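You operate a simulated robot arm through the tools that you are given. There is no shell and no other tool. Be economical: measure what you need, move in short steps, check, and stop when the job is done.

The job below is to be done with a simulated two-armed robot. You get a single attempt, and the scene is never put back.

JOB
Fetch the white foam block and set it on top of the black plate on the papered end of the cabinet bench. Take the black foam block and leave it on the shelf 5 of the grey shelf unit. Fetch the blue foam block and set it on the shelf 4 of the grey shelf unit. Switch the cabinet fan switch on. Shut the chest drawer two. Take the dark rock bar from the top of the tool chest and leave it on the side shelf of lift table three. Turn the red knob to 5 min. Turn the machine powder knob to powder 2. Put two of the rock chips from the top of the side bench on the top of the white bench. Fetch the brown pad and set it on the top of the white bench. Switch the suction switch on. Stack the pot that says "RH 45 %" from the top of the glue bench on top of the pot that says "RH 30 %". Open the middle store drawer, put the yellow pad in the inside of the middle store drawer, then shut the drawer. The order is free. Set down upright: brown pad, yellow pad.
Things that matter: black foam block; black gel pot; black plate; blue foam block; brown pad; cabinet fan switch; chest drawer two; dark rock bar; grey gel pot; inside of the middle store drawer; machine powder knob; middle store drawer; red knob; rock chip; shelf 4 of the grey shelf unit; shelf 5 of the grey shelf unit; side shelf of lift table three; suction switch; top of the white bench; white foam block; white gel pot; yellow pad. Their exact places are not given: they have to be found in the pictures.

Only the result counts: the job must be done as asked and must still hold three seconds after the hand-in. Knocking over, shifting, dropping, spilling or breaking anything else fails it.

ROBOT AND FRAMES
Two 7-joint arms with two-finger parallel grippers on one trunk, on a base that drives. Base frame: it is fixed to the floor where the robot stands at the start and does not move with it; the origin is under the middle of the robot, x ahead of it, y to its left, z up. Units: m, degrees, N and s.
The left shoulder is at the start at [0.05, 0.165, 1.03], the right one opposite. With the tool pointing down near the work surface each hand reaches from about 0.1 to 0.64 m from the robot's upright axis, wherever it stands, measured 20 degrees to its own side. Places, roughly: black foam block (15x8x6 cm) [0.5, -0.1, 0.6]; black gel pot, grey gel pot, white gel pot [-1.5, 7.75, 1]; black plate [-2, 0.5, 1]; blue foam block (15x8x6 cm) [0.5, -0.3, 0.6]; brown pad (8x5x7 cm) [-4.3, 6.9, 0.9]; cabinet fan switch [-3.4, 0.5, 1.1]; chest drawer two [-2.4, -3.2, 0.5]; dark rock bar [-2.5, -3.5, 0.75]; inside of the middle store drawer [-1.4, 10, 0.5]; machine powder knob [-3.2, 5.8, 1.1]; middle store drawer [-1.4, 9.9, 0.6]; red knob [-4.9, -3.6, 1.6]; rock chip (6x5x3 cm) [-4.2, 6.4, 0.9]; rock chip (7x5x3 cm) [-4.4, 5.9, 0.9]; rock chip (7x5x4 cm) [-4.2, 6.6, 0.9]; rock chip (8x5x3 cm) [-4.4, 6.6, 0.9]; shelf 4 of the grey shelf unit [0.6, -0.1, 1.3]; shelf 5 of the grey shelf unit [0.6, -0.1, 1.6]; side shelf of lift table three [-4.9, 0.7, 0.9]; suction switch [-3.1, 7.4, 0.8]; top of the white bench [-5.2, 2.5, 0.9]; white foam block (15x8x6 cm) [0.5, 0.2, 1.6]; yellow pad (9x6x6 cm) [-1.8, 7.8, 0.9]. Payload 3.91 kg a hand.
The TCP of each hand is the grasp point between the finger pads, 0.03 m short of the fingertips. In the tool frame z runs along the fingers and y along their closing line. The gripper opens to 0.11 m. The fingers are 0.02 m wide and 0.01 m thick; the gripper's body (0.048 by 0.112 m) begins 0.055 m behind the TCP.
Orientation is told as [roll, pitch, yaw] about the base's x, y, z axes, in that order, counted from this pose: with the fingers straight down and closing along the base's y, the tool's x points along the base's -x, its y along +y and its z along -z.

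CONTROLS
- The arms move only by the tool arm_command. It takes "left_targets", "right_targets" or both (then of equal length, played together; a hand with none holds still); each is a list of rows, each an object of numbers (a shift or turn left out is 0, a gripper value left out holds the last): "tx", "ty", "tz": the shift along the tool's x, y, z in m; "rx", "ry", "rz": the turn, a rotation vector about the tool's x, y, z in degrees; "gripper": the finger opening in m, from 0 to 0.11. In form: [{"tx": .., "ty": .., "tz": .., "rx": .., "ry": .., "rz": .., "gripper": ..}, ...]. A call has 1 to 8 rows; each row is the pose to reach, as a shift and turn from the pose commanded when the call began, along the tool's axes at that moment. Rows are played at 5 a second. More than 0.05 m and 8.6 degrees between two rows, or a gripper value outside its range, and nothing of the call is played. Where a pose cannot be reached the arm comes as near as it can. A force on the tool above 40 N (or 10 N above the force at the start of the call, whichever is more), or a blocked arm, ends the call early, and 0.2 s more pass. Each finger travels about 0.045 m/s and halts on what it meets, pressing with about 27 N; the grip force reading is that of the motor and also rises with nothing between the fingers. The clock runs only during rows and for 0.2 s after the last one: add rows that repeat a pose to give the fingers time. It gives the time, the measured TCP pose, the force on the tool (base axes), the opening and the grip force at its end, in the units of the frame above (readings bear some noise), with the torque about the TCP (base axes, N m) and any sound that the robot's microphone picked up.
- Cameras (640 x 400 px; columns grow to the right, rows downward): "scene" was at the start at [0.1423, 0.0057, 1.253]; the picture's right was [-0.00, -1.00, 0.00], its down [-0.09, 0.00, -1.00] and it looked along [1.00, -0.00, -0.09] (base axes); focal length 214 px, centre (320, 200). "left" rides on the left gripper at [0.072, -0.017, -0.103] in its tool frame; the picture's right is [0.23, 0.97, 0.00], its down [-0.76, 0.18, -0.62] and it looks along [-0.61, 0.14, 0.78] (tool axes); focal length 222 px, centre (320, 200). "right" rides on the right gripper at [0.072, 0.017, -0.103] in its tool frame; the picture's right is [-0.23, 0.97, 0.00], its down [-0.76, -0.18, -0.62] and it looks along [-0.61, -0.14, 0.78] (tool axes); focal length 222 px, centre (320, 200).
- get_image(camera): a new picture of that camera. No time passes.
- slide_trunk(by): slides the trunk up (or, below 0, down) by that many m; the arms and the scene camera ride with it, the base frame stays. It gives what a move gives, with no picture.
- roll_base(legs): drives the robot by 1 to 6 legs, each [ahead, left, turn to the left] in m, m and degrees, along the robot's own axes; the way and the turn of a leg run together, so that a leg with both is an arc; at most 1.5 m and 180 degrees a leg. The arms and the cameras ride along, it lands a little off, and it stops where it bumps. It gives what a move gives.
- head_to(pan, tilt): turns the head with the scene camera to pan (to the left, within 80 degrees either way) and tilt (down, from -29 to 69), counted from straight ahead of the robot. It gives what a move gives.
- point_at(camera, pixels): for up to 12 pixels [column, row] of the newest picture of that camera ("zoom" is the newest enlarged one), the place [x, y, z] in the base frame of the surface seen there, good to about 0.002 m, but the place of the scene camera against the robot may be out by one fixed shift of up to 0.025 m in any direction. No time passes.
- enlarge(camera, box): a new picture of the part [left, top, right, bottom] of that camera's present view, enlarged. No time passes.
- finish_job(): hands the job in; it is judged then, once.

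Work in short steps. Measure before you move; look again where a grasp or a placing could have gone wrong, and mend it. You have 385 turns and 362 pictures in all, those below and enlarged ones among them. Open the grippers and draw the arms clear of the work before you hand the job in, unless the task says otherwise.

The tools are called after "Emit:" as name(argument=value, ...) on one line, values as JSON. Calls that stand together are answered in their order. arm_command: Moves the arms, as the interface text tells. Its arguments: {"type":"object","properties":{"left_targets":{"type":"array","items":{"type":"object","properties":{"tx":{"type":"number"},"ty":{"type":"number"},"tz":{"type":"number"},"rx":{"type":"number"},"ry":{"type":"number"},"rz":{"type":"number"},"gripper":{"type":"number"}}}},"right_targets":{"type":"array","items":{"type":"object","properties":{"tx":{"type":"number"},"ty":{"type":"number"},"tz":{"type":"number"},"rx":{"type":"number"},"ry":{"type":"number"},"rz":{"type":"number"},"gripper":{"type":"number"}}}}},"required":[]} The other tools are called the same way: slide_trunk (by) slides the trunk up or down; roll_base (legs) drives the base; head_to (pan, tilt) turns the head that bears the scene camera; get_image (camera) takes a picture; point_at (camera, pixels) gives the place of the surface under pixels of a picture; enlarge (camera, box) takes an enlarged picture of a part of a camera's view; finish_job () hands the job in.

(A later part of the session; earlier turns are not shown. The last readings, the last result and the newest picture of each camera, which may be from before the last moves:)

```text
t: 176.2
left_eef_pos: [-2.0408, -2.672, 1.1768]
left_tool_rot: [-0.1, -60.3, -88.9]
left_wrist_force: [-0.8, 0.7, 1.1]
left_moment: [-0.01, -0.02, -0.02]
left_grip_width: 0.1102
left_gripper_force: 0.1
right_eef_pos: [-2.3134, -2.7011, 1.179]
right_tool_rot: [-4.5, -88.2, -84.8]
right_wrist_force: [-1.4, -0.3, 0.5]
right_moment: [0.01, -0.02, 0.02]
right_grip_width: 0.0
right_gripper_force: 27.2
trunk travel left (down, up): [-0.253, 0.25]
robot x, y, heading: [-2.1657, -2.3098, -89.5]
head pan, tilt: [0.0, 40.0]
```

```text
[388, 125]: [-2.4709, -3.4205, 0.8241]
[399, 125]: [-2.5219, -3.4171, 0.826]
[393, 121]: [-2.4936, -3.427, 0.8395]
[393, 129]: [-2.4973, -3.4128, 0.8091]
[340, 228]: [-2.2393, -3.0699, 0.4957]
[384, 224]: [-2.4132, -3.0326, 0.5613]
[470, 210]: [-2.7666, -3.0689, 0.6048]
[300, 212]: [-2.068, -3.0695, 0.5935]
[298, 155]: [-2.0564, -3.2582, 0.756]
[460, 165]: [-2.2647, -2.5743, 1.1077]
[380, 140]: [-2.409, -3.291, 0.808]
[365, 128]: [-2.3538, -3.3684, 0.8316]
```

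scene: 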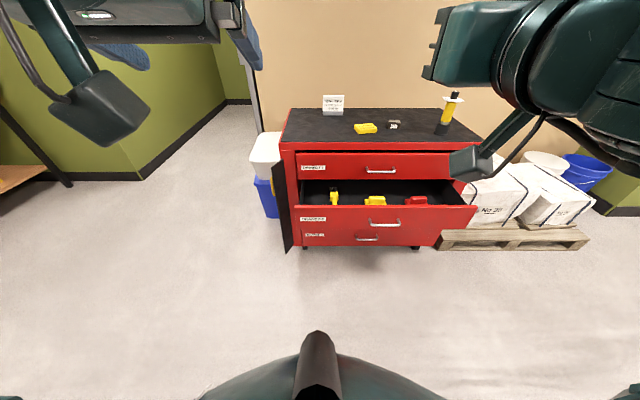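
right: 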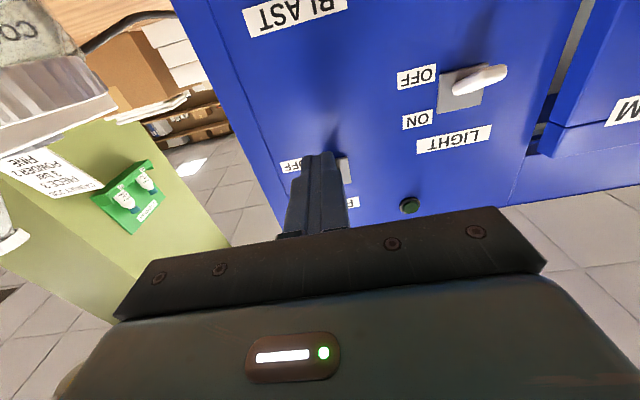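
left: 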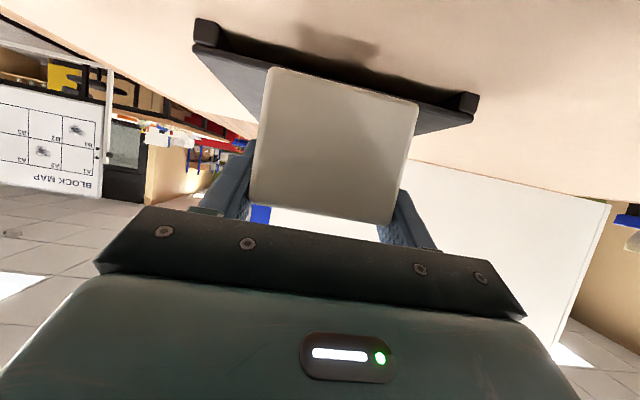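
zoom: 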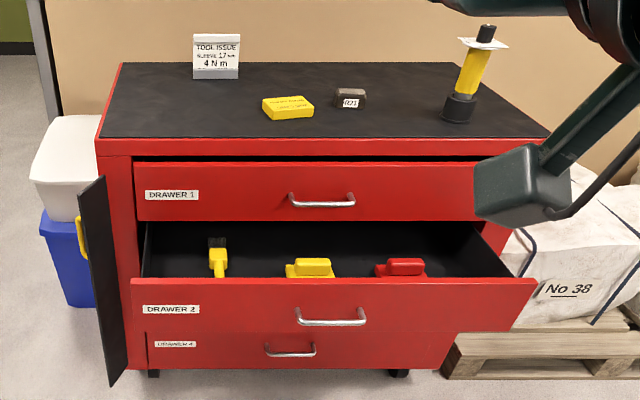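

The dark bar with "R21" label lies at about (-2.516,-3.42) true. First I shut drawer two: lower the trunk and right hand to z≈0.585.

Emit:
slide_trunk(by=-0.25)

Emit:
arm_command(right_targets=[{"tx": 0.045}, {"tx": 0.09}, {"tx": 0.135}, {"tx": 0.18}, {"tx": 0.225}, {"tx": 0.27}, {"tx": 0.315}, {"tx": 0.345}])

Emit:
roll_base(legs=[[0.28, -0.12, 0]])

Emit:
get_image(camera="scene")

Emit:
get_image(camera="right")

```text
t: 178.8
left_eef_pos: [-2.0415, -2.6726, 0.9266]
left_tool_rot: [-0.1, -60.4, -88.9]
left_wrist_force: [-1.2, 0.7, -0.7]
left_moment: [0.01, 0.02, -0.01]
left_grip_width: 0.1103
left_gripper_force: 0.0
right_eef_pos: [-2.3144, -2.7021, 0.9281]
right_tool_rot: [-4.7, -88.2, -84.8]
right_wrist_force: [-1.0, 0.5, 0.2]
right_moment: [-0.01, -0.02, 0.01]
right_grip_width: 0.0001
right_gripper_force: 27.3
trunk travel left (down, up): [-0.003, 0.5]
robot x, y, heading: [-2.1685, -2.3128, -89.6]
head pan, tilt: [0.0, 40.0]
```

```text
t: 180.6
left_eef_pos: [-2.0406, -2.6732, 0.9256]
left_tool_rot: [-0.1, -60.4, -88.9]
left_wrist_force: [0.6, -0.4, 0.1]
left_moment: [0.0, 0.01, 0.03]
left_grip_width: 0.1099
left_gripper_force: 0.0
right_eef_pos: [-2.2661, -2.7191, 0.6398]
right_tool_rot: [-3.1, -88.0, -86.4]
right_wrist_force: [-0.1, -0.8, -0.2]
right_moment: [0.01, 0.01, 0.02]
right_grip_width: 0.0
right_gripper_force: 26.9
right hand out of reach, approached as far as the arm can: row 1, 2, 3, 4, 5, 6, 7, 8
trunk travel left (down, up): [-0.003, 0.5]
robot x, y, heading: [-2.1648, -2.3109, -89.8]
head pan, tilt: [0.0, 40.0]
```

```text
t: 182.7
left_eef_pos: [-2.1581, -2.9532, 0.9269]
left_tool_rot: [-0.1, -60.4, -89.0]
left_wrist_force: [0.3, -0.4, -0.1]
left_moment: [0.01, -0.05, -0.01]
left_grip_width: 0.1099
left_gripper_force: 0.0
right_eef_pos: [-2.3826, -2.9996, 0.6413]
right_tool_rot: [-3.8, -87.8, -85.6]
right_wrist_force: [-0.6, 0.9, 1.2]
right_moment: [0.0, 0.06, 0.02]
right_grip_width: 0.0003
right_gripper_force: 27.1
trunk travel left (down, up): [-0.003, 0.5]
robot x, y, heading: [-2.286, -2.5913, -89.7]
head pan, tilt: [0.0, 40.0]
```

```text
289 pictures are left
```

scene: 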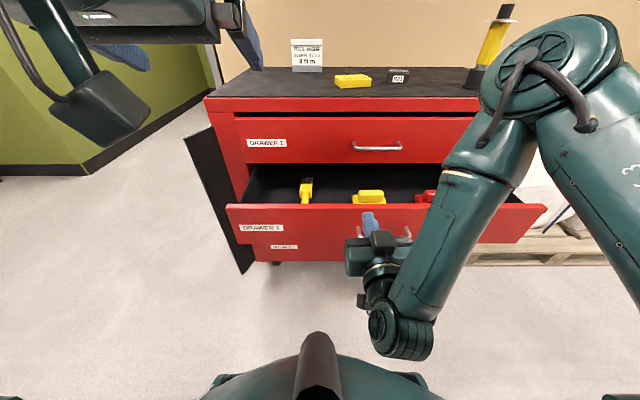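

```text
288 pictures are left
```

right: 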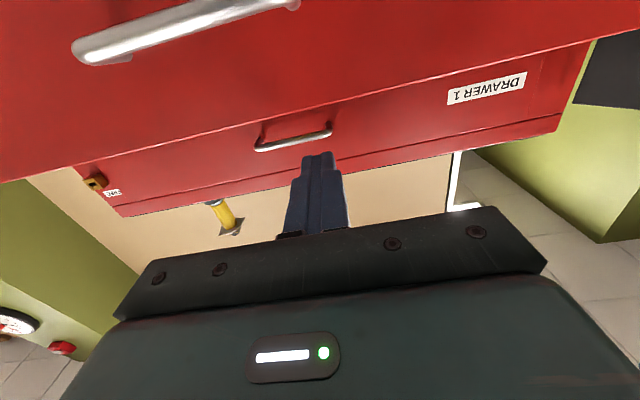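

The hand could not go low enough that close in. I back up 0.12 and extend the arm 0.12 with a shift right to x≈-2.43.

Emit:
roll_base(legs=[[-0.15, -0.03, 0]])

Emit:
arm_command(right_targets=[{"tz": 0.04}, {"tz": 0.08}, {"tz": 0.12}])

Emit:
get_image(camera="right")

```text
t: 184.1
left_eef_pos: [-2.1899, -2.8051, 0.926]
left_tool_rot: [-0.1, -60.3, -89.2]
left_wrist_force: [0.3, 0.1, 0.2]
left_moment: [0.03, 0.03, 0.0]
left_grip_width: 0.11
left_gripper_force: 0.1
right_eef_pos: [-2.4156, -2.8508, 0.641]
right_tool_rot: [-3.8, -87.8, -86.0]
right_wrist_force: [0.0, 0.1, 0.2]
right_moment: [0.02, 0.01, 0.0]
right_grip_width: 0.0003
right_gripper_force: 26.9
trunk travel left (down, up): [-0.003, 0.5]
robot x, y, heading: [-2.3168, -2.442, -89.9]
head pan, tilt: [0.0, 40.0]
```

```text
t: 184.9
left_eef_pos: [-2.1901, -2.8048, 0.9261]
left_tool_rot: [-0.1, -60.3, -89.2]
left_wrist_force: [0.4, 0.6, -0.2]
left_moment: [0.0, 0.0, -0.02]
left_grip_width: 0.1099
left_gripper_force: 0.1
right_eef_pos: [-2.3873, -2.9628, 0.6524]
right_tool_rot: [-4.3, -87.6, -85.8]
right_wrist_force: [0.9, -0.6, -0.4]
right_moment: [-0.03, 0.01, 0.01]
right_grip_width: 0.0
right_gripper_force: 26.9
right hand out of reach, approached as far as the arm can: row 1, 2, 3
trunk travel left (down, up): [-0.003, 0.5]
robot x, y, heading: [-2.315, -2.4398, -89.9]
head pan, tilt: [0.0, 40.0]
```

```text
287 pictures are left
```

right: 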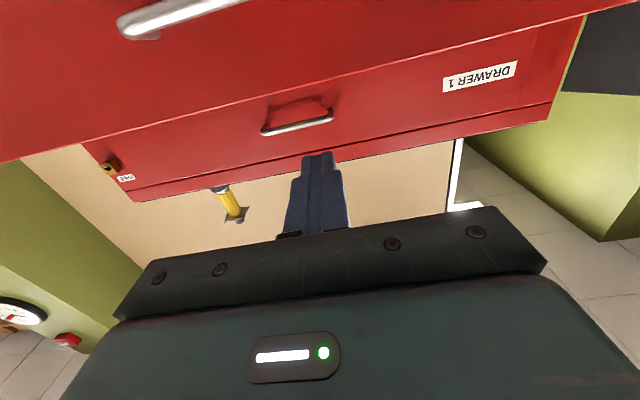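

The horizontal pose is joint-limited. I pitch the right hand back to -60°, lower, and move it outward (base left) like the earlier shelf grasp pose.

Emit:
arm_command(right_targets=[{"ry": 8, "ty": -0.03}, {"ry": 16, "ty": -0.06}, {"ry": 24, "ty": -0.09}, {"ry": 28, "ty": -0.12}])

Emit:
roll_base(legs=[[0, 0.09, 0]])

```text
t: 185.9
left_eef_pos: [-2.1897, -2.8051, 0.9263]
left_tool_rot: [-0.1, -60.4, -89.1]
left_wrist_force: [0.6, -0.1, 0.6]
left_moment: [0.0, 0.04, -0.03]
left_grip_width: 0.11
left_gripper_force: 0.1
right_eef_pos: [-2.5086, -2.9635, 0.6514]
right_tool_rot: [-0.3, -59.8, -89.3]
right_wrist_force: [-0.5, -0.5, 0.1]
right_moment: [0.02, -0.02, -0.01]
right_grip_width: 0.0001
right_gripper_force: 26.7
trunk travel left (down, up): [-0.003, 0.5]
robot x, y, heading: [-2.3148, -2.4415, -89.8]
head pan, tilt: [0.0, 40.0]
```

```text
t: 187.0
left_eef_pos: [-2.0994, -2.8048, 0.9265]
left_tool_rot: [-0.2, -60.4, -89.4]
left_wrist_force: [0.0, 0.9, -0.1]
left_moment: [-0.01, 0.03, 0.01]
left_grip_width: 0.1099
left_gripper_force: 0.0
right_eef_pos: [-2.4173, -2.9642, 0.6509]
right_tool_rot: [-0.2, -59.7, -89.5]
right_wrist_force: [-0.7, -0.1, 0.0]
right_moment: [-0.01, 0.02, 0.02]
right_grip_width: 0.0
right_gripper_force: 27.2
trunk travel left (down, up): [-0.003, 0.5]
robot x, y, heading: [-2.2214, -2.4361, -90.0]
head pan, tilt: [0.0, 40.0]
```

I lower 5 cm and check alignment with the drawer front.

Emit:
arm_command(right_targets=[{"tx": 0.022, "tz": 0.0125}, {"tx": 0.0433, "tz": 0.025}])

Emit:
get_image(camera="right")

Emit:
get_image(camera="scene")

```text
t: 187.6
left_eef_pos: [-2.0989, -2.8039, 0.9261]
left_tool_rot: [-0.2, -60.4, -89.2]
left_wrist_force: [-0.3, -0.6, -0.5]
left_moment: [-0.02, 0.0, 0.01]
left_grip_width: 0.1099
left_gripper_force: 0.2
right_eef_pos: [-2.4173, -2.9636, 0.6023]
right_tool_rot: [-0.3, -59.8, -89.7]
right_wrist_force: [-0.2, -0.4, -0.1]
right_moment: [0.0, -0.01, 0.0]
right_grip_width: 0.0001
right_gripper_force: 26.9
trunk travel left (down, up): [-0.003, 0.5]
robot x, y, heading: [-2.224, -2.44, -89.8]
head pan, tilt: [0.0, 40.0]
```

```text
286 pictures are left
```

right: 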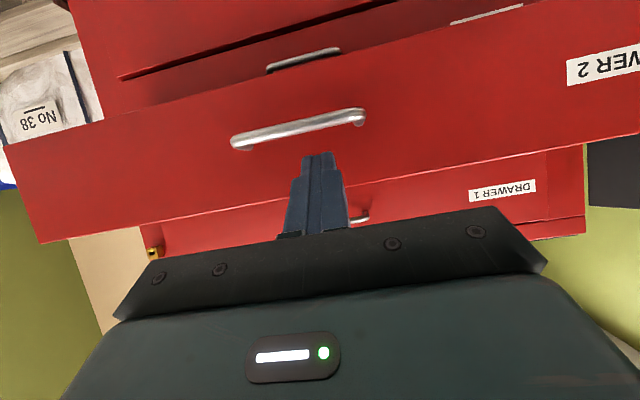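

```text
285 pictures are left
```

scene: 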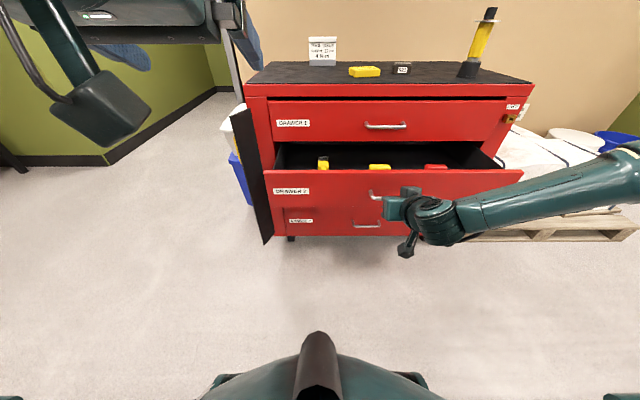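

Label "DRAWER 2" confirmed. I measure front panel and handle in the right camera.

Emit:
point_at(camera="right", pixels=[[298, 130], [270, 150], [240, 142], [360, 115], [330, 180], [430, 205], [260, 200], [100, 215], [560, 150], [540, 200]])

```text
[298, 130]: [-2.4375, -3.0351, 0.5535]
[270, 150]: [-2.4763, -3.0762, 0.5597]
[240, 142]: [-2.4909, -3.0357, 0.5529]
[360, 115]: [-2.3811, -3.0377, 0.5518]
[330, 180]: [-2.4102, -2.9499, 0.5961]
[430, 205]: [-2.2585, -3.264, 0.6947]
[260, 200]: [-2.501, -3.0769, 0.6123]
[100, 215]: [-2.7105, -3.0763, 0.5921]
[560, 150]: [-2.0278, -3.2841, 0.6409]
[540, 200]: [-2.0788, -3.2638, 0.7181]
```

Panel face at y=-3.077; closed plane -3.264. I push by driving the base 0.27 in two steps.

Emit:
roll_base(legs=[[0.15, 0, 0]])

Emit:
roll_base(legs=[[0.1, 0, 0]])

Emit:
get_image(camera="scene")

```text
t: 189.0
left_eef_pos: [-2.0998, -2.9534, 0.9269]
left_tool_rot: [-0.1, -60.4, -89.3]
left_wrist_force: [0.8, 0.2, -0.2]
left_moment: [0.02, -0.03, -0.01]
left_grip_width: 0.11
left_gripper_force: 0.0
right_eef_pos: [-2.4186, -3.1124, 0.6014]
right_tool_rot: [-0.3, -60.0, -89.6]
right_wrist_force: [0.5, 0.6, 0.5]
right_moment: [0.04, 0.01, 0.0]
right_grip_width: 0.0002
right_gripper_force: 27.5
trunk travel left (down, up): [-0.003, 0.5]
robot x, y, heading: [-2.2242, -2.5871, -89.8]
head pan, tilt: [0.0, 40.0]
```

```text
t: 190.1
left_eef_pos: [-2.0977, -3.0535, 0.9264]
left_tool_rot: [0.0, -60.3, -89.3]
left_wrist_force: [0.2, 0.6, -0.6]
left_moment: [0.0, 0.0, 0.02]
left_grip_width: 0.11
left_gripper_force: 0.0
right_eef_pos: [-2.4182, -3.212, 0.6001]
right_tool_rot: [-0.3, -59.8, -89.7]
right_wrist_force: [-0.8, 0.3, 0.2]
right_moment: [-0.02, 0.0, -0.01]
right_grip_width: 0.0001
right_gripper_force: 26.3
trunk travel left (down, up): [-0.003, 0.5]
robot x, y, heading: [-2.2246, -2.6897, -90.0]
head pan, tilt: [0.0, 40.0]
```

```text
284 pictures are left
```

scene: 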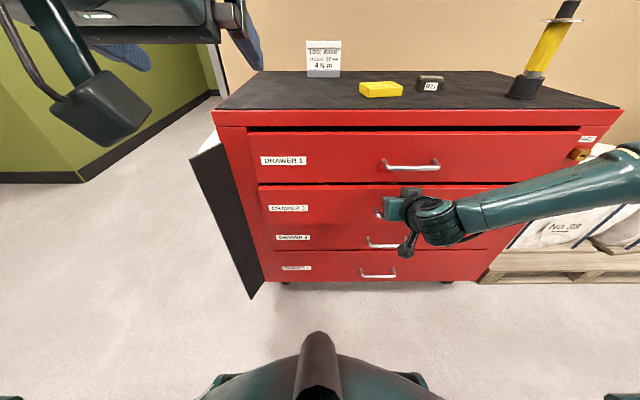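

Almost shut. I push the last centimetres with the arm in small steps until resistance.

Emit:
arm_command(right_targets=[{"tx": -0.005, "tz": 0.0087}, {"tx": -0.01, "tz": 0.0173}, {"tx": -0.0125, "tz": 0.0217}, {"tx": -0.015, "tz": 0.026}, {"tx": -0.0175, "tz": 0.0303}])

Emit:
get_image(camera="right")

```text
t: 191.0
left_eef_pos: [-2.0998, -3.0534, 0.9259]
left_tool_rot: [-0.1, -60.4, -89.4]
left_wrist_force: [-0.4, -0.1, 0.6]
left_moment: [0.01, -0.02, 0.04]
left_grip_width: 0.1094
left_gripper_force: 0.1
right_eef_pos: [-2.417, -3.2314, 0.5987]
right_tool_rot: [-0.1, -59.4, -89.6]
right_wrist_force: [-2.6, 16.4, 9.9]
right_moment: [-0.2, -0.1, -0.12]
right_grip_width: 0.0
right_gripper_force: 26.5
trunk travel left (down, up): [-0.003, 0.5]
robot x, y, heading: [-2.2216, -2.6912, -89.9]
head pan, tilt: [0.0, 40.0]
stopped in row 4 (right hand): the force on the tool passed its limit (the readings are from after the stop); the commanded pose is now the measured one
```

```text
283 pictures are left
```

right: 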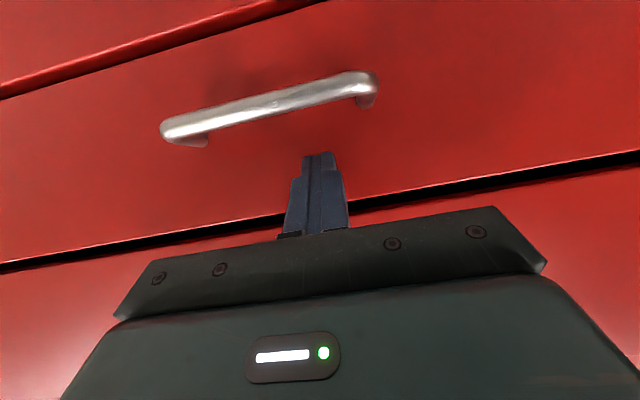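

Firm stop reached. I check that drawer two's face is flush with its neighbours.

Emit:
point_at(camera="right", pixels=[[100, 200], [500, 120], [560, 210], [100, 40], [500, 200]])

```text
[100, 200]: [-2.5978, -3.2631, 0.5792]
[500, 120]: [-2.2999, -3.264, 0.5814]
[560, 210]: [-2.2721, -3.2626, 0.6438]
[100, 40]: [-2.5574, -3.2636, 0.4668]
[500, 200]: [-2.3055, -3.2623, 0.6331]
```

Drawer two is flush shut. I back up 0.15, raise the trunk 0.25 and look at the bar.

Emit:
roll_base(legs=[[-0.15, 0, 0]])

Emit:
slide_trunk(by=0.3)

Emit:
get_image(camera="scene")

Emit:
get_image(camera="right")

```text
t: 192.3
left_eef_pos: [-2.0988, -2.9045, 0.9252]
left_tool_rot: [-0.1, -60.3, -89.2]
left_wrist_force: [0.1, -0.3, 0.4]
left_moment: [0.01, 0.03, -0.03]
left_grip_width: 0.11
left_gripper_force: 0.0
right_eef_pos: [-2.4162, -3.0846, 0.5982]
right_tool_rot: [-0.2, -59.4, -89.4]
right_wrist_force: [-0.1, -1.3, 0.3]
right_moment: [-0.02, 0.01, -0.02]
right_grip_width: 0.0
right_gripper_force: 27.4
trunk travel left (down, up): [-0.003, 0.5]
robot x, y, heading: [-2.2254, -2.5409, -89.8]
head pan, tilt: [0.0, 40.0]
```

```text
t: 195.3
left_eef_pos: [-2.0984, -2.9054, 1.2259]
left_tool_rot: [-0.1, -60.3, -89.2]
left_wrist_force: [-0.8, 0.2, 0.5]
left_moment: [0.01, -0.01, 0.0]
left_grip_width: 0.11
left_gripper_force: 0.1
right_eef_pos: [-2.4161, -3.0849, 0.8987]
right_tool_rot: [-0.1, -59.3, -89.3]
right_wrist_force: [0.6, -0.4, 0.3]
right_moment: [0.01, -0.01, -0.01]
right_grip_width: 0.0001
right_gripper_force: 27.2
trunk travel left (down, up): [-0.303, 0.2]
robot x, y, heading: [-2.2233, -2.5417, -89.8]
head pan, tilt: [0.0, 40.0]
```

```text
282 pictures are left
```

scene: 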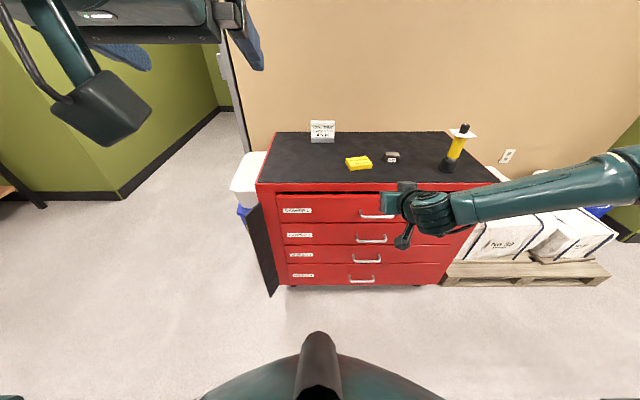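

```text
281 pictures are left
```

right: 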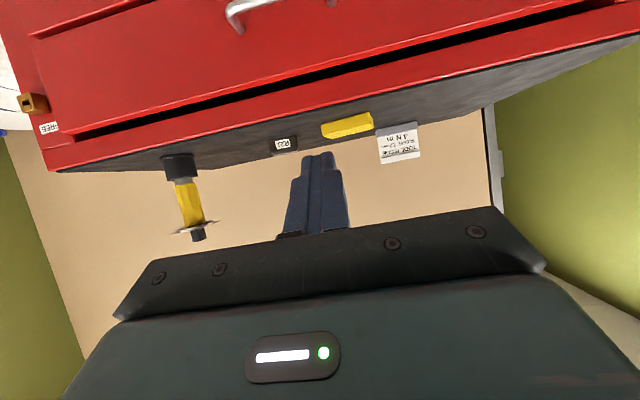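

Emit:
enlarge(camera="scene", box=[330, 130, 450, 200])

Emit:
point_at(camera="right", pixels=[[275, 144], [296, 141], [286, 137], [287, 150], [340, 125], [300, 125]])

```text
5.33 times, centred on (390, 165) of scene
```

zoom: 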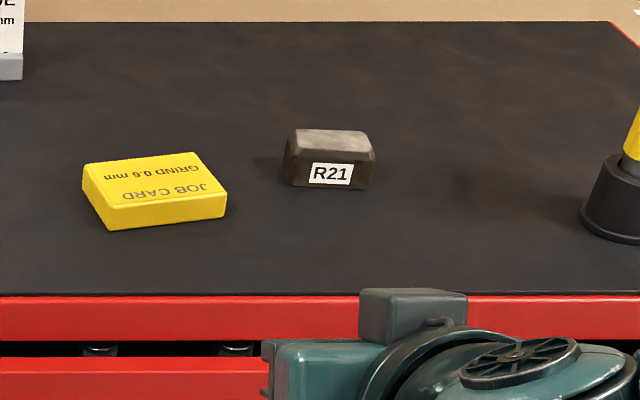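

```text
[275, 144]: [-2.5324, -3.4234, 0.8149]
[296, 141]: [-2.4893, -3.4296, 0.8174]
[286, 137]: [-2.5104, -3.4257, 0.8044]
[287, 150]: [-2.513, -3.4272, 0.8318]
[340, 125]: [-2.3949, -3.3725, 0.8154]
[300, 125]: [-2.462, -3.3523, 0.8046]
```

The bar "R21" shows in the zoom with its trapezoid top; I measure its extents there.

Emit:
point_at(camera="zoom", pixels=[[330, 135], [330, 148], [300, 140], [365, 145], [290, 150], [374, 160], [330, 172], [330, 186], [330, 120], [290, 175], [372, 182]])

```text
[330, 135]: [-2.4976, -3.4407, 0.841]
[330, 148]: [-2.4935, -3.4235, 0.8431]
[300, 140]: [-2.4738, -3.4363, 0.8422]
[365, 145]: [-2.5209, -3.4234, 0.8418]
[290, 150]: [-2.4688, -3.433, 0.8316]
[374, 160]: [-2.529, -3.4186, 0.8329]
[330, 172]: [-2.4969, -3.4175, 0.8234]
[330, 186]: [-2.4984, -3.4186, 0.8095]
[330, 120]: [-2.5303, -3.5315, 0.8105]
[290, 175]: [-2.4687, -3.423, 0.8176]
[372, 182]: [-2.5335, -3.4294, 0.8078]
```

Bar centre ≈(-2.518,-3.442), top 0.838, chest top 0.803. I drive 0.16 ahead, open the right gripper and align x.

Emit:
roll_base(legs=[[0.16, 0, 0]])

Emit:
arm_command(right_targets=[{"ty": -0.04, "gripper": 0.1}, {"ty": -0.08, "gripper": 0.1}, {"ty": -0.1, "gripper": 0.1}, {"ty": -0.1, "tx": -0.02, "tz": 0.0346, "gripper": 0.1}, {"ty": -0.1, "tx": -0.04, "tz": 0.069, "gripper": 0.1}, {"ty": -0.1, "tx": -0.06, "tz": 0.104, "gripper": 0.1}])

Emit:
get_image(camera="right")

```text
t: 196.7
left_eef_pos: [-2.0994, -3.0643, 1.2254]
left_tool_rot: [-0.1, -60.3, -89.3]
left_wrist_force: [-0.5, 0.5, -0.7]
left_moment: [0.04, 0.03, -0.01]
left_grip_width: 0.1098
left_gripper_force: 0.0
right_eef_pos: [-2.4178, -3.2415, 0.8982]
right_tool_rot: [-0.3, -59.2, -89.6]
right_wrist_force: [0.2, -0.1, -0.6]
right_moment: [-0.01, 0.04, 0.0]
right_grip_width: 0.0001
right_gripper_force: 27.3
trunk travel left (down, up): [-0.303, 0.2]
robot x, y, heading: [-2.2217, -2.6974, -90.1]
head pan, tilt: [0.0, 40.0]
```

```text
t: 198.1
left_eef_pos: [-2.0989, -3.0623, 1.2262]
left_tool_rot: [-0.1, -60.3, -89.3]
left_wrist_force: [-1.0, -0.2, 0.0]
left_moment: [0.04, -0.03, 0.01]
left_grip_width: 0.1102
left_gripper_force: 0.1
right_eef_pos: [-2.5165, -3.3622, 0.8985]
right_tool_rot: [-0.2, -59.2, -89.4]
right_wrist_force: [-0.6, 0.2, -0.5]
right_moment: [0.01, -0.01, -0.01]
right_grip_width: 0.1001
right_gripper_force: 0.1
trunk travel left (down, up): [-0.303, 0.2]
robot x, y, heading: [-2.2254, -2.6995, -90.0]
head pan, tilt: [0.0, 40.0]
```

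```text
279 pictures are left
```

right: 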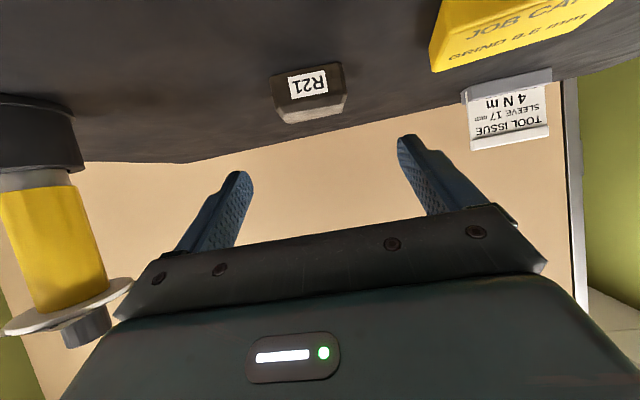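

The bar lies at (308,92) between the finger lines. I measure its ends.

Emit:
point_at(camera="right", pixels=[[276, 90], [338, 85], [308, 105], [308, 118], [300, 98], [345, 95], [280, 110], [308, 70]])

```text
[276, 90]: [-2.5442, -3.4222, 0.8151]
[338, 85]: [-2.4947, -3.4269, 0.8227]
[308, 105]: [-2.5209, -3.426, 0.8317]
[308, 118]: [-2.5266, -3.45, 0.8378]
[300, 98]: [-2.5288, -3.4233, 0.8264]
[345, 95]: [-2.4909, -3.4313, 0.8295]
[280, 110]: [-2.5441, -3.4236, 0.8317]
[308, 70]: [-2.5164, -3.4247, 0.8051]
```

I move forward 7.6 cm, lower 7 cm and close on the bar.

Emit:
arm_command(right_targets=[{"tx": -0.02, "ty": -0.002, "tz": 0.0346}, {"tx": -0.038, "ty": -0.002, "tz": 0.0658}, {"tx": -0.0077, "ty": -0.002, "tz": 0.0833}, {"tx": 0.022, "ty": -0.002, "tz": 0.1005}, {"tx": 0.022, "ty": -0.002, "tz": 0.1005, "gripper": 0.04}, {"tx": 0.022, "ty": -0.002, "tz": 0.1005, "gripper": 0.04}, {"tx": 0.022, "ty": -0.002, "tz": 0.1005, "gripper": 0.04}, {"tx": 0.022, "ty": -0.002, "tz": 0.1005, "gripper": 0.04}])

Emit:
get_image(camera="right")

```text
t: 199.9
left_eef_pos: [-2.0992, -3.0609, 1.2265]
left_tool_rot: [-0.2, -60.6, -89.3]
left_wrist_force: [-0.3, 0.3, 0.5]
left_moment: [-0.02, -0.01, 0.0]
left_grip_width: 0.1099
left_gripper_force: 0.0
right_eef_pos: [-2.5193, -3.4359, 0.8338]
right_tool_rot: [-0.2, -59.8, -89.5]
right_wrist_force: [-4.1, -3.2, 26.4]
right_moment: [3.12, -0.32, 0.31]
right_grip_width: 0.0637
right_gripper_force: 26.9
trunk travel left (down, up): [-0.303, 0.2]
robot x, y, heading: [-2.2237, -2.6998, -90.0]
head pan, tilt: [0.0, 40.0]
```

```text
278 pictures are left
```

right: 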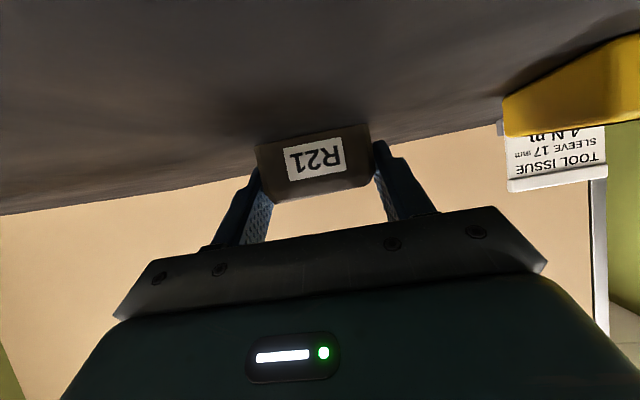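

Bar gripped at 0.064 m (the wrist camera is touching the chest top). I lift straight up at once.

Emit:
arm_command(right_targets=[{"tx": -0.026, "tz": -0.015}, {"tx": -0.06, "tz": -0.035}, {"tx": -0.1, "tz": -0.058}])

Emit:
roll_base(legs=[[-0.25, 0, 0]])

Emit:
get_image(camera="right")

Emit:
get_image(camera="scene")

```text
t: 200.7
left_eef_pos: [-2.0987, -3.0611, 1.2268]
left_tool_rot: [-0.3, -60.3, -89.3]
left_wrist_force: [-0.5, 0.1, -0.3]
left_moment: [0.0, -0.04, 0.04]
left_grip_width: 0.1098
left_gripper_force: 0.1
right_eef_pos: [-2.518, -3.4379, 0.9426]
right_tool_rot: [-0.3, -59.2, -89.5]
right_wrist_force: [0.0, 0.2, -1.4]
right_moment: [0.02, 0.01, 0.01]
right_grip_width: 0.0638
right_gripper_force: 27.2
trunk travel left (down, up): [-0.303, 0.2]
robot x, y, heading: [-2.2252, -2.6973, -90.0]
head pan, tilt: [0.0, 40.0]
```

```text
t: 202.5
left_eef_pos: [-2.0982, -2.8169, 1.2263]
left_tool_rot: [-0.2, -60.5, -89.2]
left_wrist_force: [-0.1, 0.7, 0.0]
left_moment: [-0.02, -0.02, 0.01]
left_grip_width: 0.1103
left_gripper_force: 0.0
right_eef_pos: [-2.5166, -3.1933, 0.9428]
right_tool_rot: [-0.1, -59.3, -89.5]
right_wrist_force: [0.5, 0.4, -1.4]
right_moment: [0.01, 0.01, 0.01]
right_grip_width: 0.0638
right_gripper_force: 27.2
trunk travel left (down, up): [-0.303, 0.2]
robot x, y, heading: [-2.2233, -2.4546, -89.8]
head pan, tilt: [0.0, 40.0]
```

```text
277 pictures are left
```

right: 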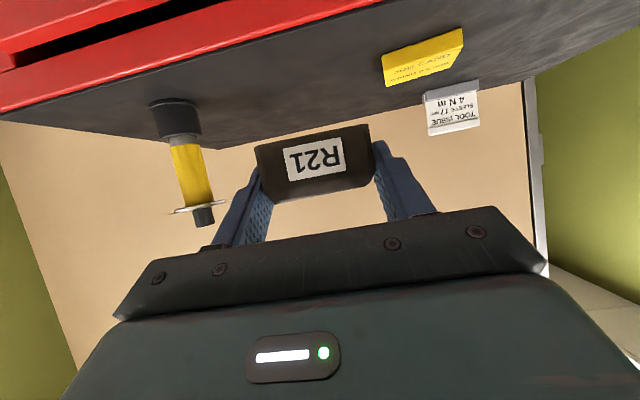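

```text
276 pictures are left
```

scene: 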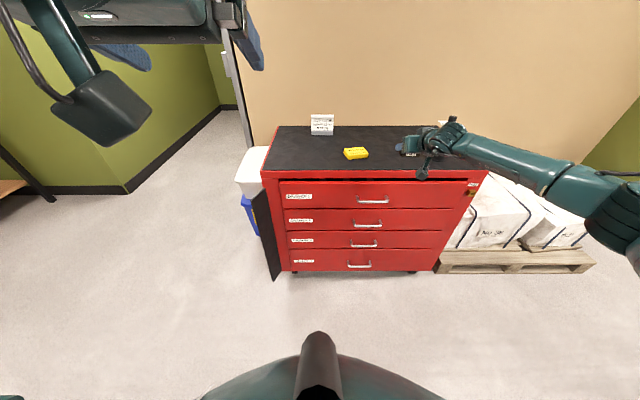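

Bar is held. I pull the right hand in, turn to face west and look for the red knob at (-4.9,-3.6,1.6).

Emit:
arm_command(right_targets=[{"tx": -0.012, "tz": -0.04}, {"tx": -0.024, "tz": -0.08}, {"tx": -0.036, "tz": -0.12}, {"tx": -0.048, "tz": -0.16}, {"tx": -0.06, "tz": -0.2}])

Emit:
roll_base(legs=[[0, 0, -70]])

Emit:
head_to(pan=0, tilt=5)

Emit:
get_image(camera="scene")

```text
t: 203.7
left_eef_pos: [-2.0985, -2.8171, 1.2266]
left_tool_rot: [-0.1, -60.4, -89.3]
left_wrist_force: [-0.3, 1.0, 0.3]
left_moment: [0.01, 0.0, -0.01]
left_grip_width: 0.1102
left_gripper_force: 0.1
right_eef_pos: [-2.5188, -3.051, 1.0962]
right_tool_rot: [-0.2, -59.3, -89.5]
right_wrist_force: [0.1, 0.2, -1.6]
right_moment: [-0.02, -0.02, -0.02]
right_grip_width: 0.0635
right_gripper_force: 26.6
trunk travel left (down, up): [-0.303, 0.2]
robot x, y, heading: [-2.2259, -2.4542, -89.9]
head pan, tilt: [0.0, 40.0]
```

```text
t: 207.2
left_eef_pos: [-2.5209, -2.6979, 1.2264]
left_tool_rot: [-0.1, -60.3, -158.8]
left_wrist_force: [0.5, -0.2, 1.4]
left_moment: [0.0, 0.0, -0.01]
left_grip_width: 0.11
left_gripper_force: 0.0
right_eef_pos: [-2.886, -2.3867, 1.095]
right_tool_rot: [-0.1, -59.3, -159.1]
right_wrist_force: [0.2, -0.7, -1.4]
right_moment: [-0.02, -0.01, 0.0]
right_grip_width: 0.0633
right_gripper_force: 27.1
trunk travel left (down, up): [-0.303, 0.2]
robot x, y, heading: [-2.2206, -2.4521, -159.2]
head pan, tilt: [0.0, 40.0]
```

```text
t: 208.2
left_eef_pos: [-2.5201, -2.6978, 1.226]
left_tool_rot: [-0.2, -60.3, -158.9]
left_wrist_force: [-1.0, -0.1, 0.3]
left_moment: [0.03, 0.02, 0.02]
left_grip_width: 0.1101
left_gripper_force: 0.1
right_eef_pos: [-2.887, -2.3857, 1.0934]
right_tool_rot: [-0.3, -59.3, -159.1]
right_wrist_force: [-0.2, 0.7, -1.6]
right_moment: [0.03, -0.02, -0.01]
right_grip_width: 0.0631
right_gripper_force: 27.5
trunk travel left (down, up): [-0.303, 0.2]
robot x, y, heading: [-2.2241, -2.453, -159.6]
head pan, tilt: [0.0, 5.0]
```

```text
275 pictures are left
```

scene: 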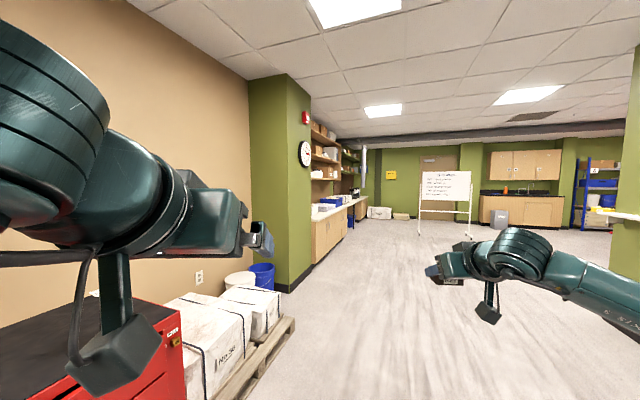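

At the predicted bearing is a round dial at (305,153). I zoom on it.

Emit:
enlarge(camera="scene", box=[270, 100, 350, 200])

Emit:
point_at(camera="scene", pixels=[[305, 153], [305, 118], [290, 280], [255, 275], [335, 200], [312, 205], [300, 330], [275, 200], [360, 270]])

```text
4.00 times, centred on (310, 150) of scene
```

zoom: 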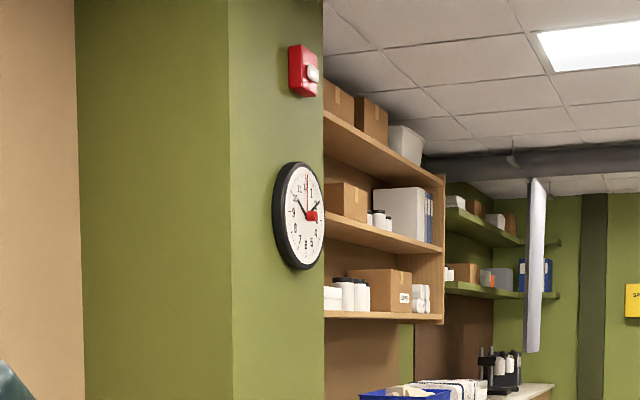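

```text
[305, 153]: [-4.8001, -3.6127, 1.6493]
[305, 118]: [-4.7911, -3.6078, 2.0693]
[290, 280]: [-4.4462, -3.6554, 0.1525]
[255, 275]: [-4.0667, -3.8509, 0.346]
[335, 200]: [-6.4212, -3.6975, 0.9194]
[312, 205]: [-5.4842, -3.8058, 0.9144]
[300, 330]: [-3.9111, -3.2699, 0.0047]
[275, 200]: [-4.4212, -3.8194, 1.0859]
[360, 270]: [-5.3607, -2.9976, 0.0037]
```

It is a wall timer with a red knob at about (-4.82,-3.6,1.65) facing +y. I drive west along y≈-2.6 and then face it.

Emit:
roll_base(legs=[[0, 0, -20.4], [1.2, 0.15, 0], [1.3, 0, 0], [0, 0, 90]])

Emit:
head_to(pan=0, tilt=-15)

Emit:
get_image(camera="scene")

```text
t: 225.3
left_eef_pos: [-4.5931, -3.0001, 1.2258]
left_tool_rot: [-0.1, -60.3, -89.0]
left_wrist_force: [-0.4, -0.2, 0.3]
left_moment: [0.01, 0.0, 0.01]
left_grip_width: 0.1099
left_gripper_force: 0.1
right_eef_pos: [-5.0117, -3.2361, 1.0955]
right_tool_rot: [-0.2, -59.3, -89.3]
right_wrist_force: [-0.1, -0.3, -1.6]
right_moment: [0.0, 0.02, -0.01]
right_grip_width: 0.062
right_gripper_force: 26.9
trunk travel left (down, up): [-0.303, 0.2]
robot x, y, heading: [-4.7189, -2.6343, -89.9]
head pan, tilt: [0.0, 5.0]
```

```text
t: 226.2
left_eef_pos: [-4.5934, -3.0014, 1.2264]
left_tool_rot: [-0.1, -60.4, -89.0]
left_wrist_force: [-0.8, -1.1, -0.4]
left_moment: [0.02, 0.01, 0.02]
left_grip_width: 0.1102
left_gripper_force: 0.0
right_eef_pos: [-5.0133, -3.2385, 1.0952]
right_tool_rot: [-0.1, -59.4, -89.3]
right_wrist_force: [-0.4, 0.4, -2.2]
right_moment: [0.02, -0.02, 0.02]
right_grip_width: 0.0621
right_gripper_force: 27.0
trunk travel left (down, up): [-0.303, 0.2]
robot x, y, heading: [-4.7202, -2.6379, -89.8]
head pan, tilt: [0.0, -15.0]
```

```text
273 pictures are left
```

scene: 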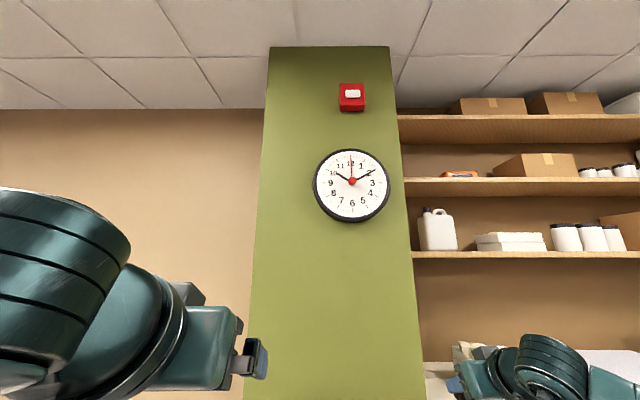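

I zoom in on the clock.

Emit:
enlarge(camera="scene", box=[302, 140, 402, 230])

Emit:
point_at(camera="scene", pixels=[[352, 182], [318, 185], [387, 185], [352, 215], [300, 250], [352, 98], [357, 170]])

```text
4.44 times, centred on (352, 185) of scene
```

zoom: 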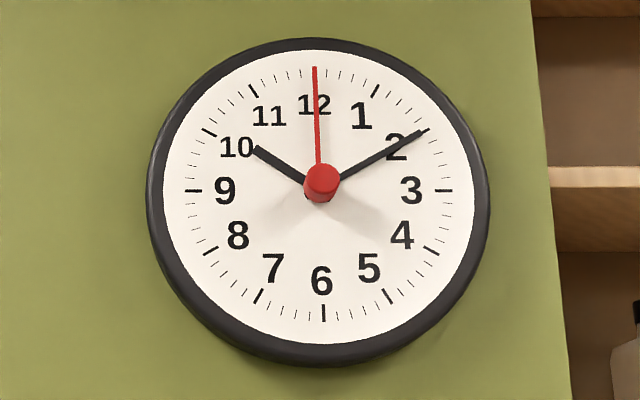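

```text
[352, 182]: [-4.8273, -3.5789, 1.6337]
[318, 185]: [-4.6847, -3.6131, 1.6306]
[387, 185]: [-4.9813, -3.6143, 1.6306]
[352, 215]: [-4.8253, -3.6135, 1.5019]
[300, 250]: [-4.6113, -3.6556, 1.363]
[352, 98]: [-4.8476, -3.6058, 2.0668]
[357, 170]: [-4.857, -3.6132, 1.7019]
```

The red hand points to 12 (0 min); 5 min is at the "1" mark, so +30° clockwise. Knob at true (-4.848,-3.583 front,1.630). I retract the right hand, raise the trunk 0.2 and pitch the left hand horizontal.

Emit:
arm_command(right_targets=[{"tx": 0.02, "tz": -0.0346, "ty": 0.02}, {"tx": 0.04, "tz": -0.069, "ty": 0.04}, {"tx": 0.06, "tz": -0.104, "ty": 0.06}, {"tx": 0.08, "tz": -0.139, "ty": 0.08}], left_targets=[{"ry": -7}, {"ry": -14}, {"ry": -22}, {"ry": -29.5}])

Emit:
slide_trunk(by=0.2)

Emit:
get_image(camera="scene")

```text
t: 227.2
left_eef_pos: [-4.5984, -3.006, 1.233]
left_tool_rot: [-72.1, -90.0, -17.0]
left_wrist_force: [0.6, -0.4, 0.3]
left_moment: [-0.01, -0.04, 0.0]
left_grip_width: 0.11
left_gripper_force: 0.0
left hand out of reach, approached as far as the arm can: row 4
right_eef_pos: [-4.9338, -3.0741, 1.0976]
right_tool_rot: [-0.2, -59.2, -89.2]
right_wrist_force: [-0.4, -0.3, -2.2]
right_moment: [-0.01, 0.0, -0.01]
right_grip_width: 0.0619
right_gripper_force: 26.8
trunk travel left (down, up): [-0.303, 0.2]
robot x, y, heading: [-4.7203, -2.6378, -89.8]
head pan, tilt: [0.0, -15.0]
```

```text
t: 229.3
left_eef_pos: [-4.5979, -3.0069, 1.4335]
left_tool_rot: [-16.1, -89.8, -73.0]
left_wrist_force: [0.5, -0.2, -0.8]
left_moment: [-0.02, 0.02, -0.02]
left_grip_width: 0.11
left_gripper_force: 0.0
right_eef_pos: [-4.9345, -3.0747, 1.2974]
right_tool_rot: [-0.2, -59.3, -89.3]
right_wrist_force: [-1.0, -0.1, -2.1]
right_moment: [0.03, -0.02, 0.0]
right_grip_width: 0.0619
right_gripper_force: 26.4
trunk travel left (down, up): [-0.503, 0.0]
robot x, y, heading: [-4.7197, -2.6405, -89.9]
head pan, tilt: [0.0, -15.0]
```

```text
271 pictures are left
```

scene: 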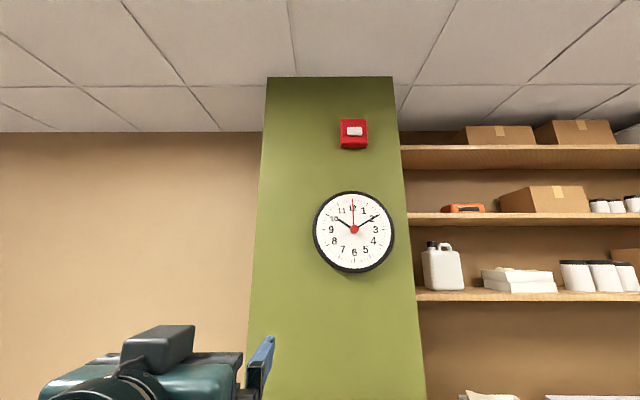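

I measure the wooden shelf's front so that the right hand stays clear, then raise the left hand to z≈1.63.

Emit:
point_at(camera="scene", pixels=[[480, 296], [480, 220], [480, 395], [420, 296], [354, 229]])

Emit:
arm_command(left_targets=[{"tx": -0.04}, {"tx": -0.08}, {"tx": -0.12}, {"tx": -0.16}, {"tx": -0.197}])

Emit:
roll_base(legs=[[0.1, -0.25, 0]])

Emit:
get_image(camera="left")

```text
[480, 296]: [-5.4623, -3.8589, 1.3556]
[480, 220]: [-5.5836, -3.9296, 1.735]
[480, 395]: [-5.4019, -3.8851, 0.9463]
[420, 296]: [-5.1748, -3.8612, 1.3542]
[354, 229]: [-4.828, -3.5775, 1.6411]
```

```text
t: 230.5
left_eef_pos: [-4.6004, -3.0084, 1.6283]
left_tool_rot: [-11.8, -89.8, -77.4]
left_wrist_force: [0.6, -0.5, 0.1]
left_moment: [-0.01, -0.01, -0.01]
left_grip_width: 0.1099
left_gripper_force: 0.1
right_eef_pos: [-4.9338, -3.0746, 1.2982]
right_tool_rot: [-0.2, -59.3, -89.2]
right_wrist_force: [0.0, 0.2, -2.2]
right_moment: [-0.01, 0.01, -0.01]
right_grip_width: 0.0619
right_gripper_force: 27.0
trunk travel left (down, up): [-0.503, 0.0]
robot x, y, heading: [-4.7148, -2.6379, -89.8]
head pan, tilt: [0.0, -15.0]
```

```text
t: 232.4
left_eef_pos: [-4.8475, -3.1105, 1.629]
left_tool_rot: [-15.8, -89.8, -73.0]
left_wrist_force: [-0.6, 0.4, -0.5]
left_moment: [0.02, 0.03, 0.01]
left_grip_width: 0.1099
left_gripper_force: 0.0
right_eef_pos: [-5.1829, -3.1772, 1.2992]
right_tool_rot: [-0.2, -59.3, -89.1]
right_wrist_force: [-0.3, -0.9, -1.7]
right_moment: [0.03, 0.01, -0.03]
right_grip_width: 0.0621
right_gripper_force: 27.2
trunk travel left (down, up): [-0.503, 0.0]
robot x, y, heading: [-4.967, -2.7408, -89.5]
head pan, tilt: [0.0, -15.0]
```

```text
270 pictures are left
```

left: 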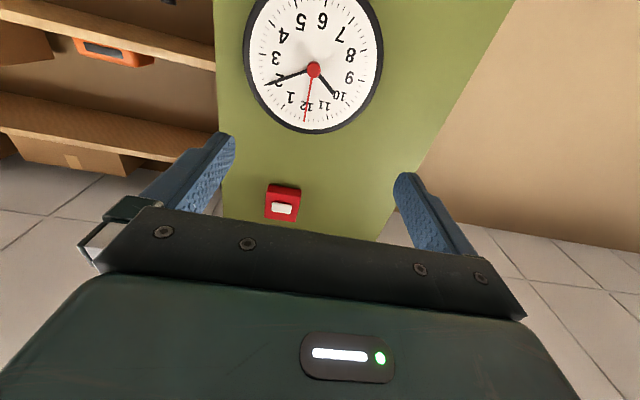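

I zoom on the knob in the left camera and measure it.

Emit:
enlarge(camera="left", box=[270, 30, 360, 120])

Emit:
point_at(camera="zoom", pixels=[[310, 175], [330, 185], [285, 172], [340, 180], [310, 150], [312, 210], [240, 250], [300, 190]])

```text
4.44 times, centred on (315, 75) of left
```

zoom: 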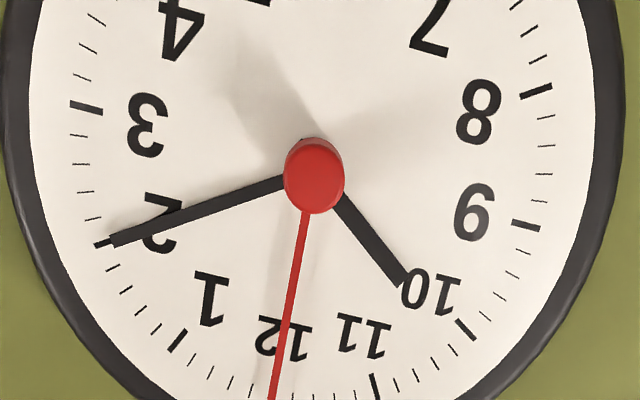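

```text
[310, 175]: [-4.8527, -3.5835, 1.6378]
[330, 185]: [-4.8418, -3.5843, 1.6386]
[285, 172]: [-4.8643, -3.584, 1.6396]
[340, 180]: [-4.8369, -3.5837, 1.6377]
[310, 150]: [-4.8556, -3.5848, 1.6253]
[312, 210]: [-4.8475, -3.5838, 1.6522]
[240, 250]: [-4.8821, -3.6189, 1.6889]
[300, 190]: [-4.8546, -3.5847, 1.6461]
```

Knob centre ≈(-4.850,1.637), ⌀≈31 mm, front y≈-3.584. I drive 0.2 ahead, narrow the gripper to 0.06 and advance the arm.

Emit:
roll_base(legs=[[0.2, 0, -0.3]])

Emit:
arm_command(left_targets=[{"tx": -0.008, "tz": 0.04, "gripper": 0.06}, {"tx": -0.008, "tz": 0.08, "gripper": 0.06}, {"tx": -0.008, "tz": 0.12, "gripper": 0.06}, {"tx": -0.008, "tz": 0.16, "gripper": 0.06}, {"tx": -0.008, "tz": 0.2, "gripper": 0.06}])

Emit:
get_image(camera="left")

```text
t: 234.0
left_eef_pos: [-4.8492, -3.3103, 1.6295]
left_tool_rot: [-23.7, -89.8, -65.7]
left_wrist_force: [0.2, -0.9, -0.3]
left_moment: [0.01, 0.02, 0.01]
left_grip_width: 0.1099
left_gripper_force: 0.0
right_eef_pos: [-5.1846, -3.376, 1.2988]
right_tool_rot: [-0.2, -59.3, -89.4]
right_wrist_force: [0.5, -0.9, -2.5]
right_moment: [0.02, -0.03, 0.01]
right_grip_width: 0.0619
right_gripper_force: 27.5
trunk travel left (down, up): [-0.503, 0.0]
robot x, y, heading: [-4.9691, -2.9378, -89.9]
head pan, tilt: [0.0, -15.0]
```

```text
t: 235.2
left_eef_pos: [-4.8464, -3.5134, 1.6354]
left_tool_rot: [-11.0, -89.8, -78.3]
left_wrist_force: [0.0, 0.0, 0.9]
left_moment: [0.02, 0.02, -0.01]
left_grip_width: 0.0602
left_gripper_force: 0.1
right_eef_pos: [-5.1852, -3.3763, 1.2967]
right_tool_rot: [-0.2, -59.2, -89.6]
right_wrist_force: [0.5, 0.1, -2.4]
right_moment: [0.03, 0.01, -0.04]
right_grip_width: 0.0619
right_gripper_force: 27.4
trunk travel left (down, up): [-0.503, 0.0]
robot x, y, heading: [-4.9674, -2.9358, -89.9]
head pan, tilt: [0.0, -15.0]
```

```text
268 pictures are left
```

left: 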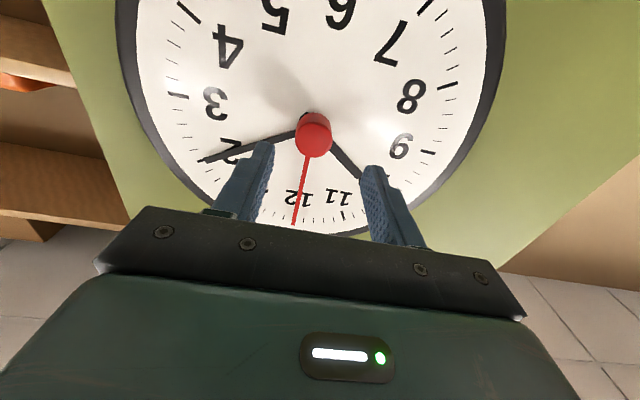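

Knob sits between the finger lines. I advance 6 cm with a 3.5 mm lateral correction, then close.

Emit:
arm_command(left_targets=[{"tx": -0.002, "ty": -0.0035, "tz": 0.03}, {"tx": -0.002, "ty": -0.0035, "tz": 0.06}, {"tx": -0.002, "ty": -0.0035, "tz": 0.06}])

Emit:
get_image(camera="left")

```text
t: 236.0
left_eef_pos: [-4.8493, -3.5723, 1.6384]
left_tool_rot: [-22.5, -90.0, -66.7]
left_wrist_force: [-0.2, 0.5, -0.3]
left_moment: [-0.03, 0.01, 0.01]
left_grip_width: 0.0598
left_gripper_force: 0.0
right_eef_pos: [-5.1831, -3.3745, 1.2999]
right_tool_rot: [-0.2, -59.2, -89.5]
right_wrist_force: [1.2, -0.4, -1.6]
right_moment: [0.02, -0.04, 0.02]
right_grip_width: 0.0618
right_gripper_force: 27.6
trunk travel left (down, up): [-0.503, 0.0]
robot x, y, heading: [-4.9673, -2.9372, -89.8]
head pan, tilt: [0.0, -15.0]
```

```text
267 pictures are left
```

left: 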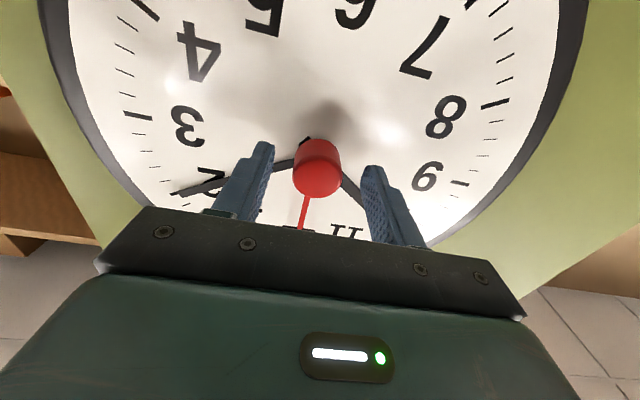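

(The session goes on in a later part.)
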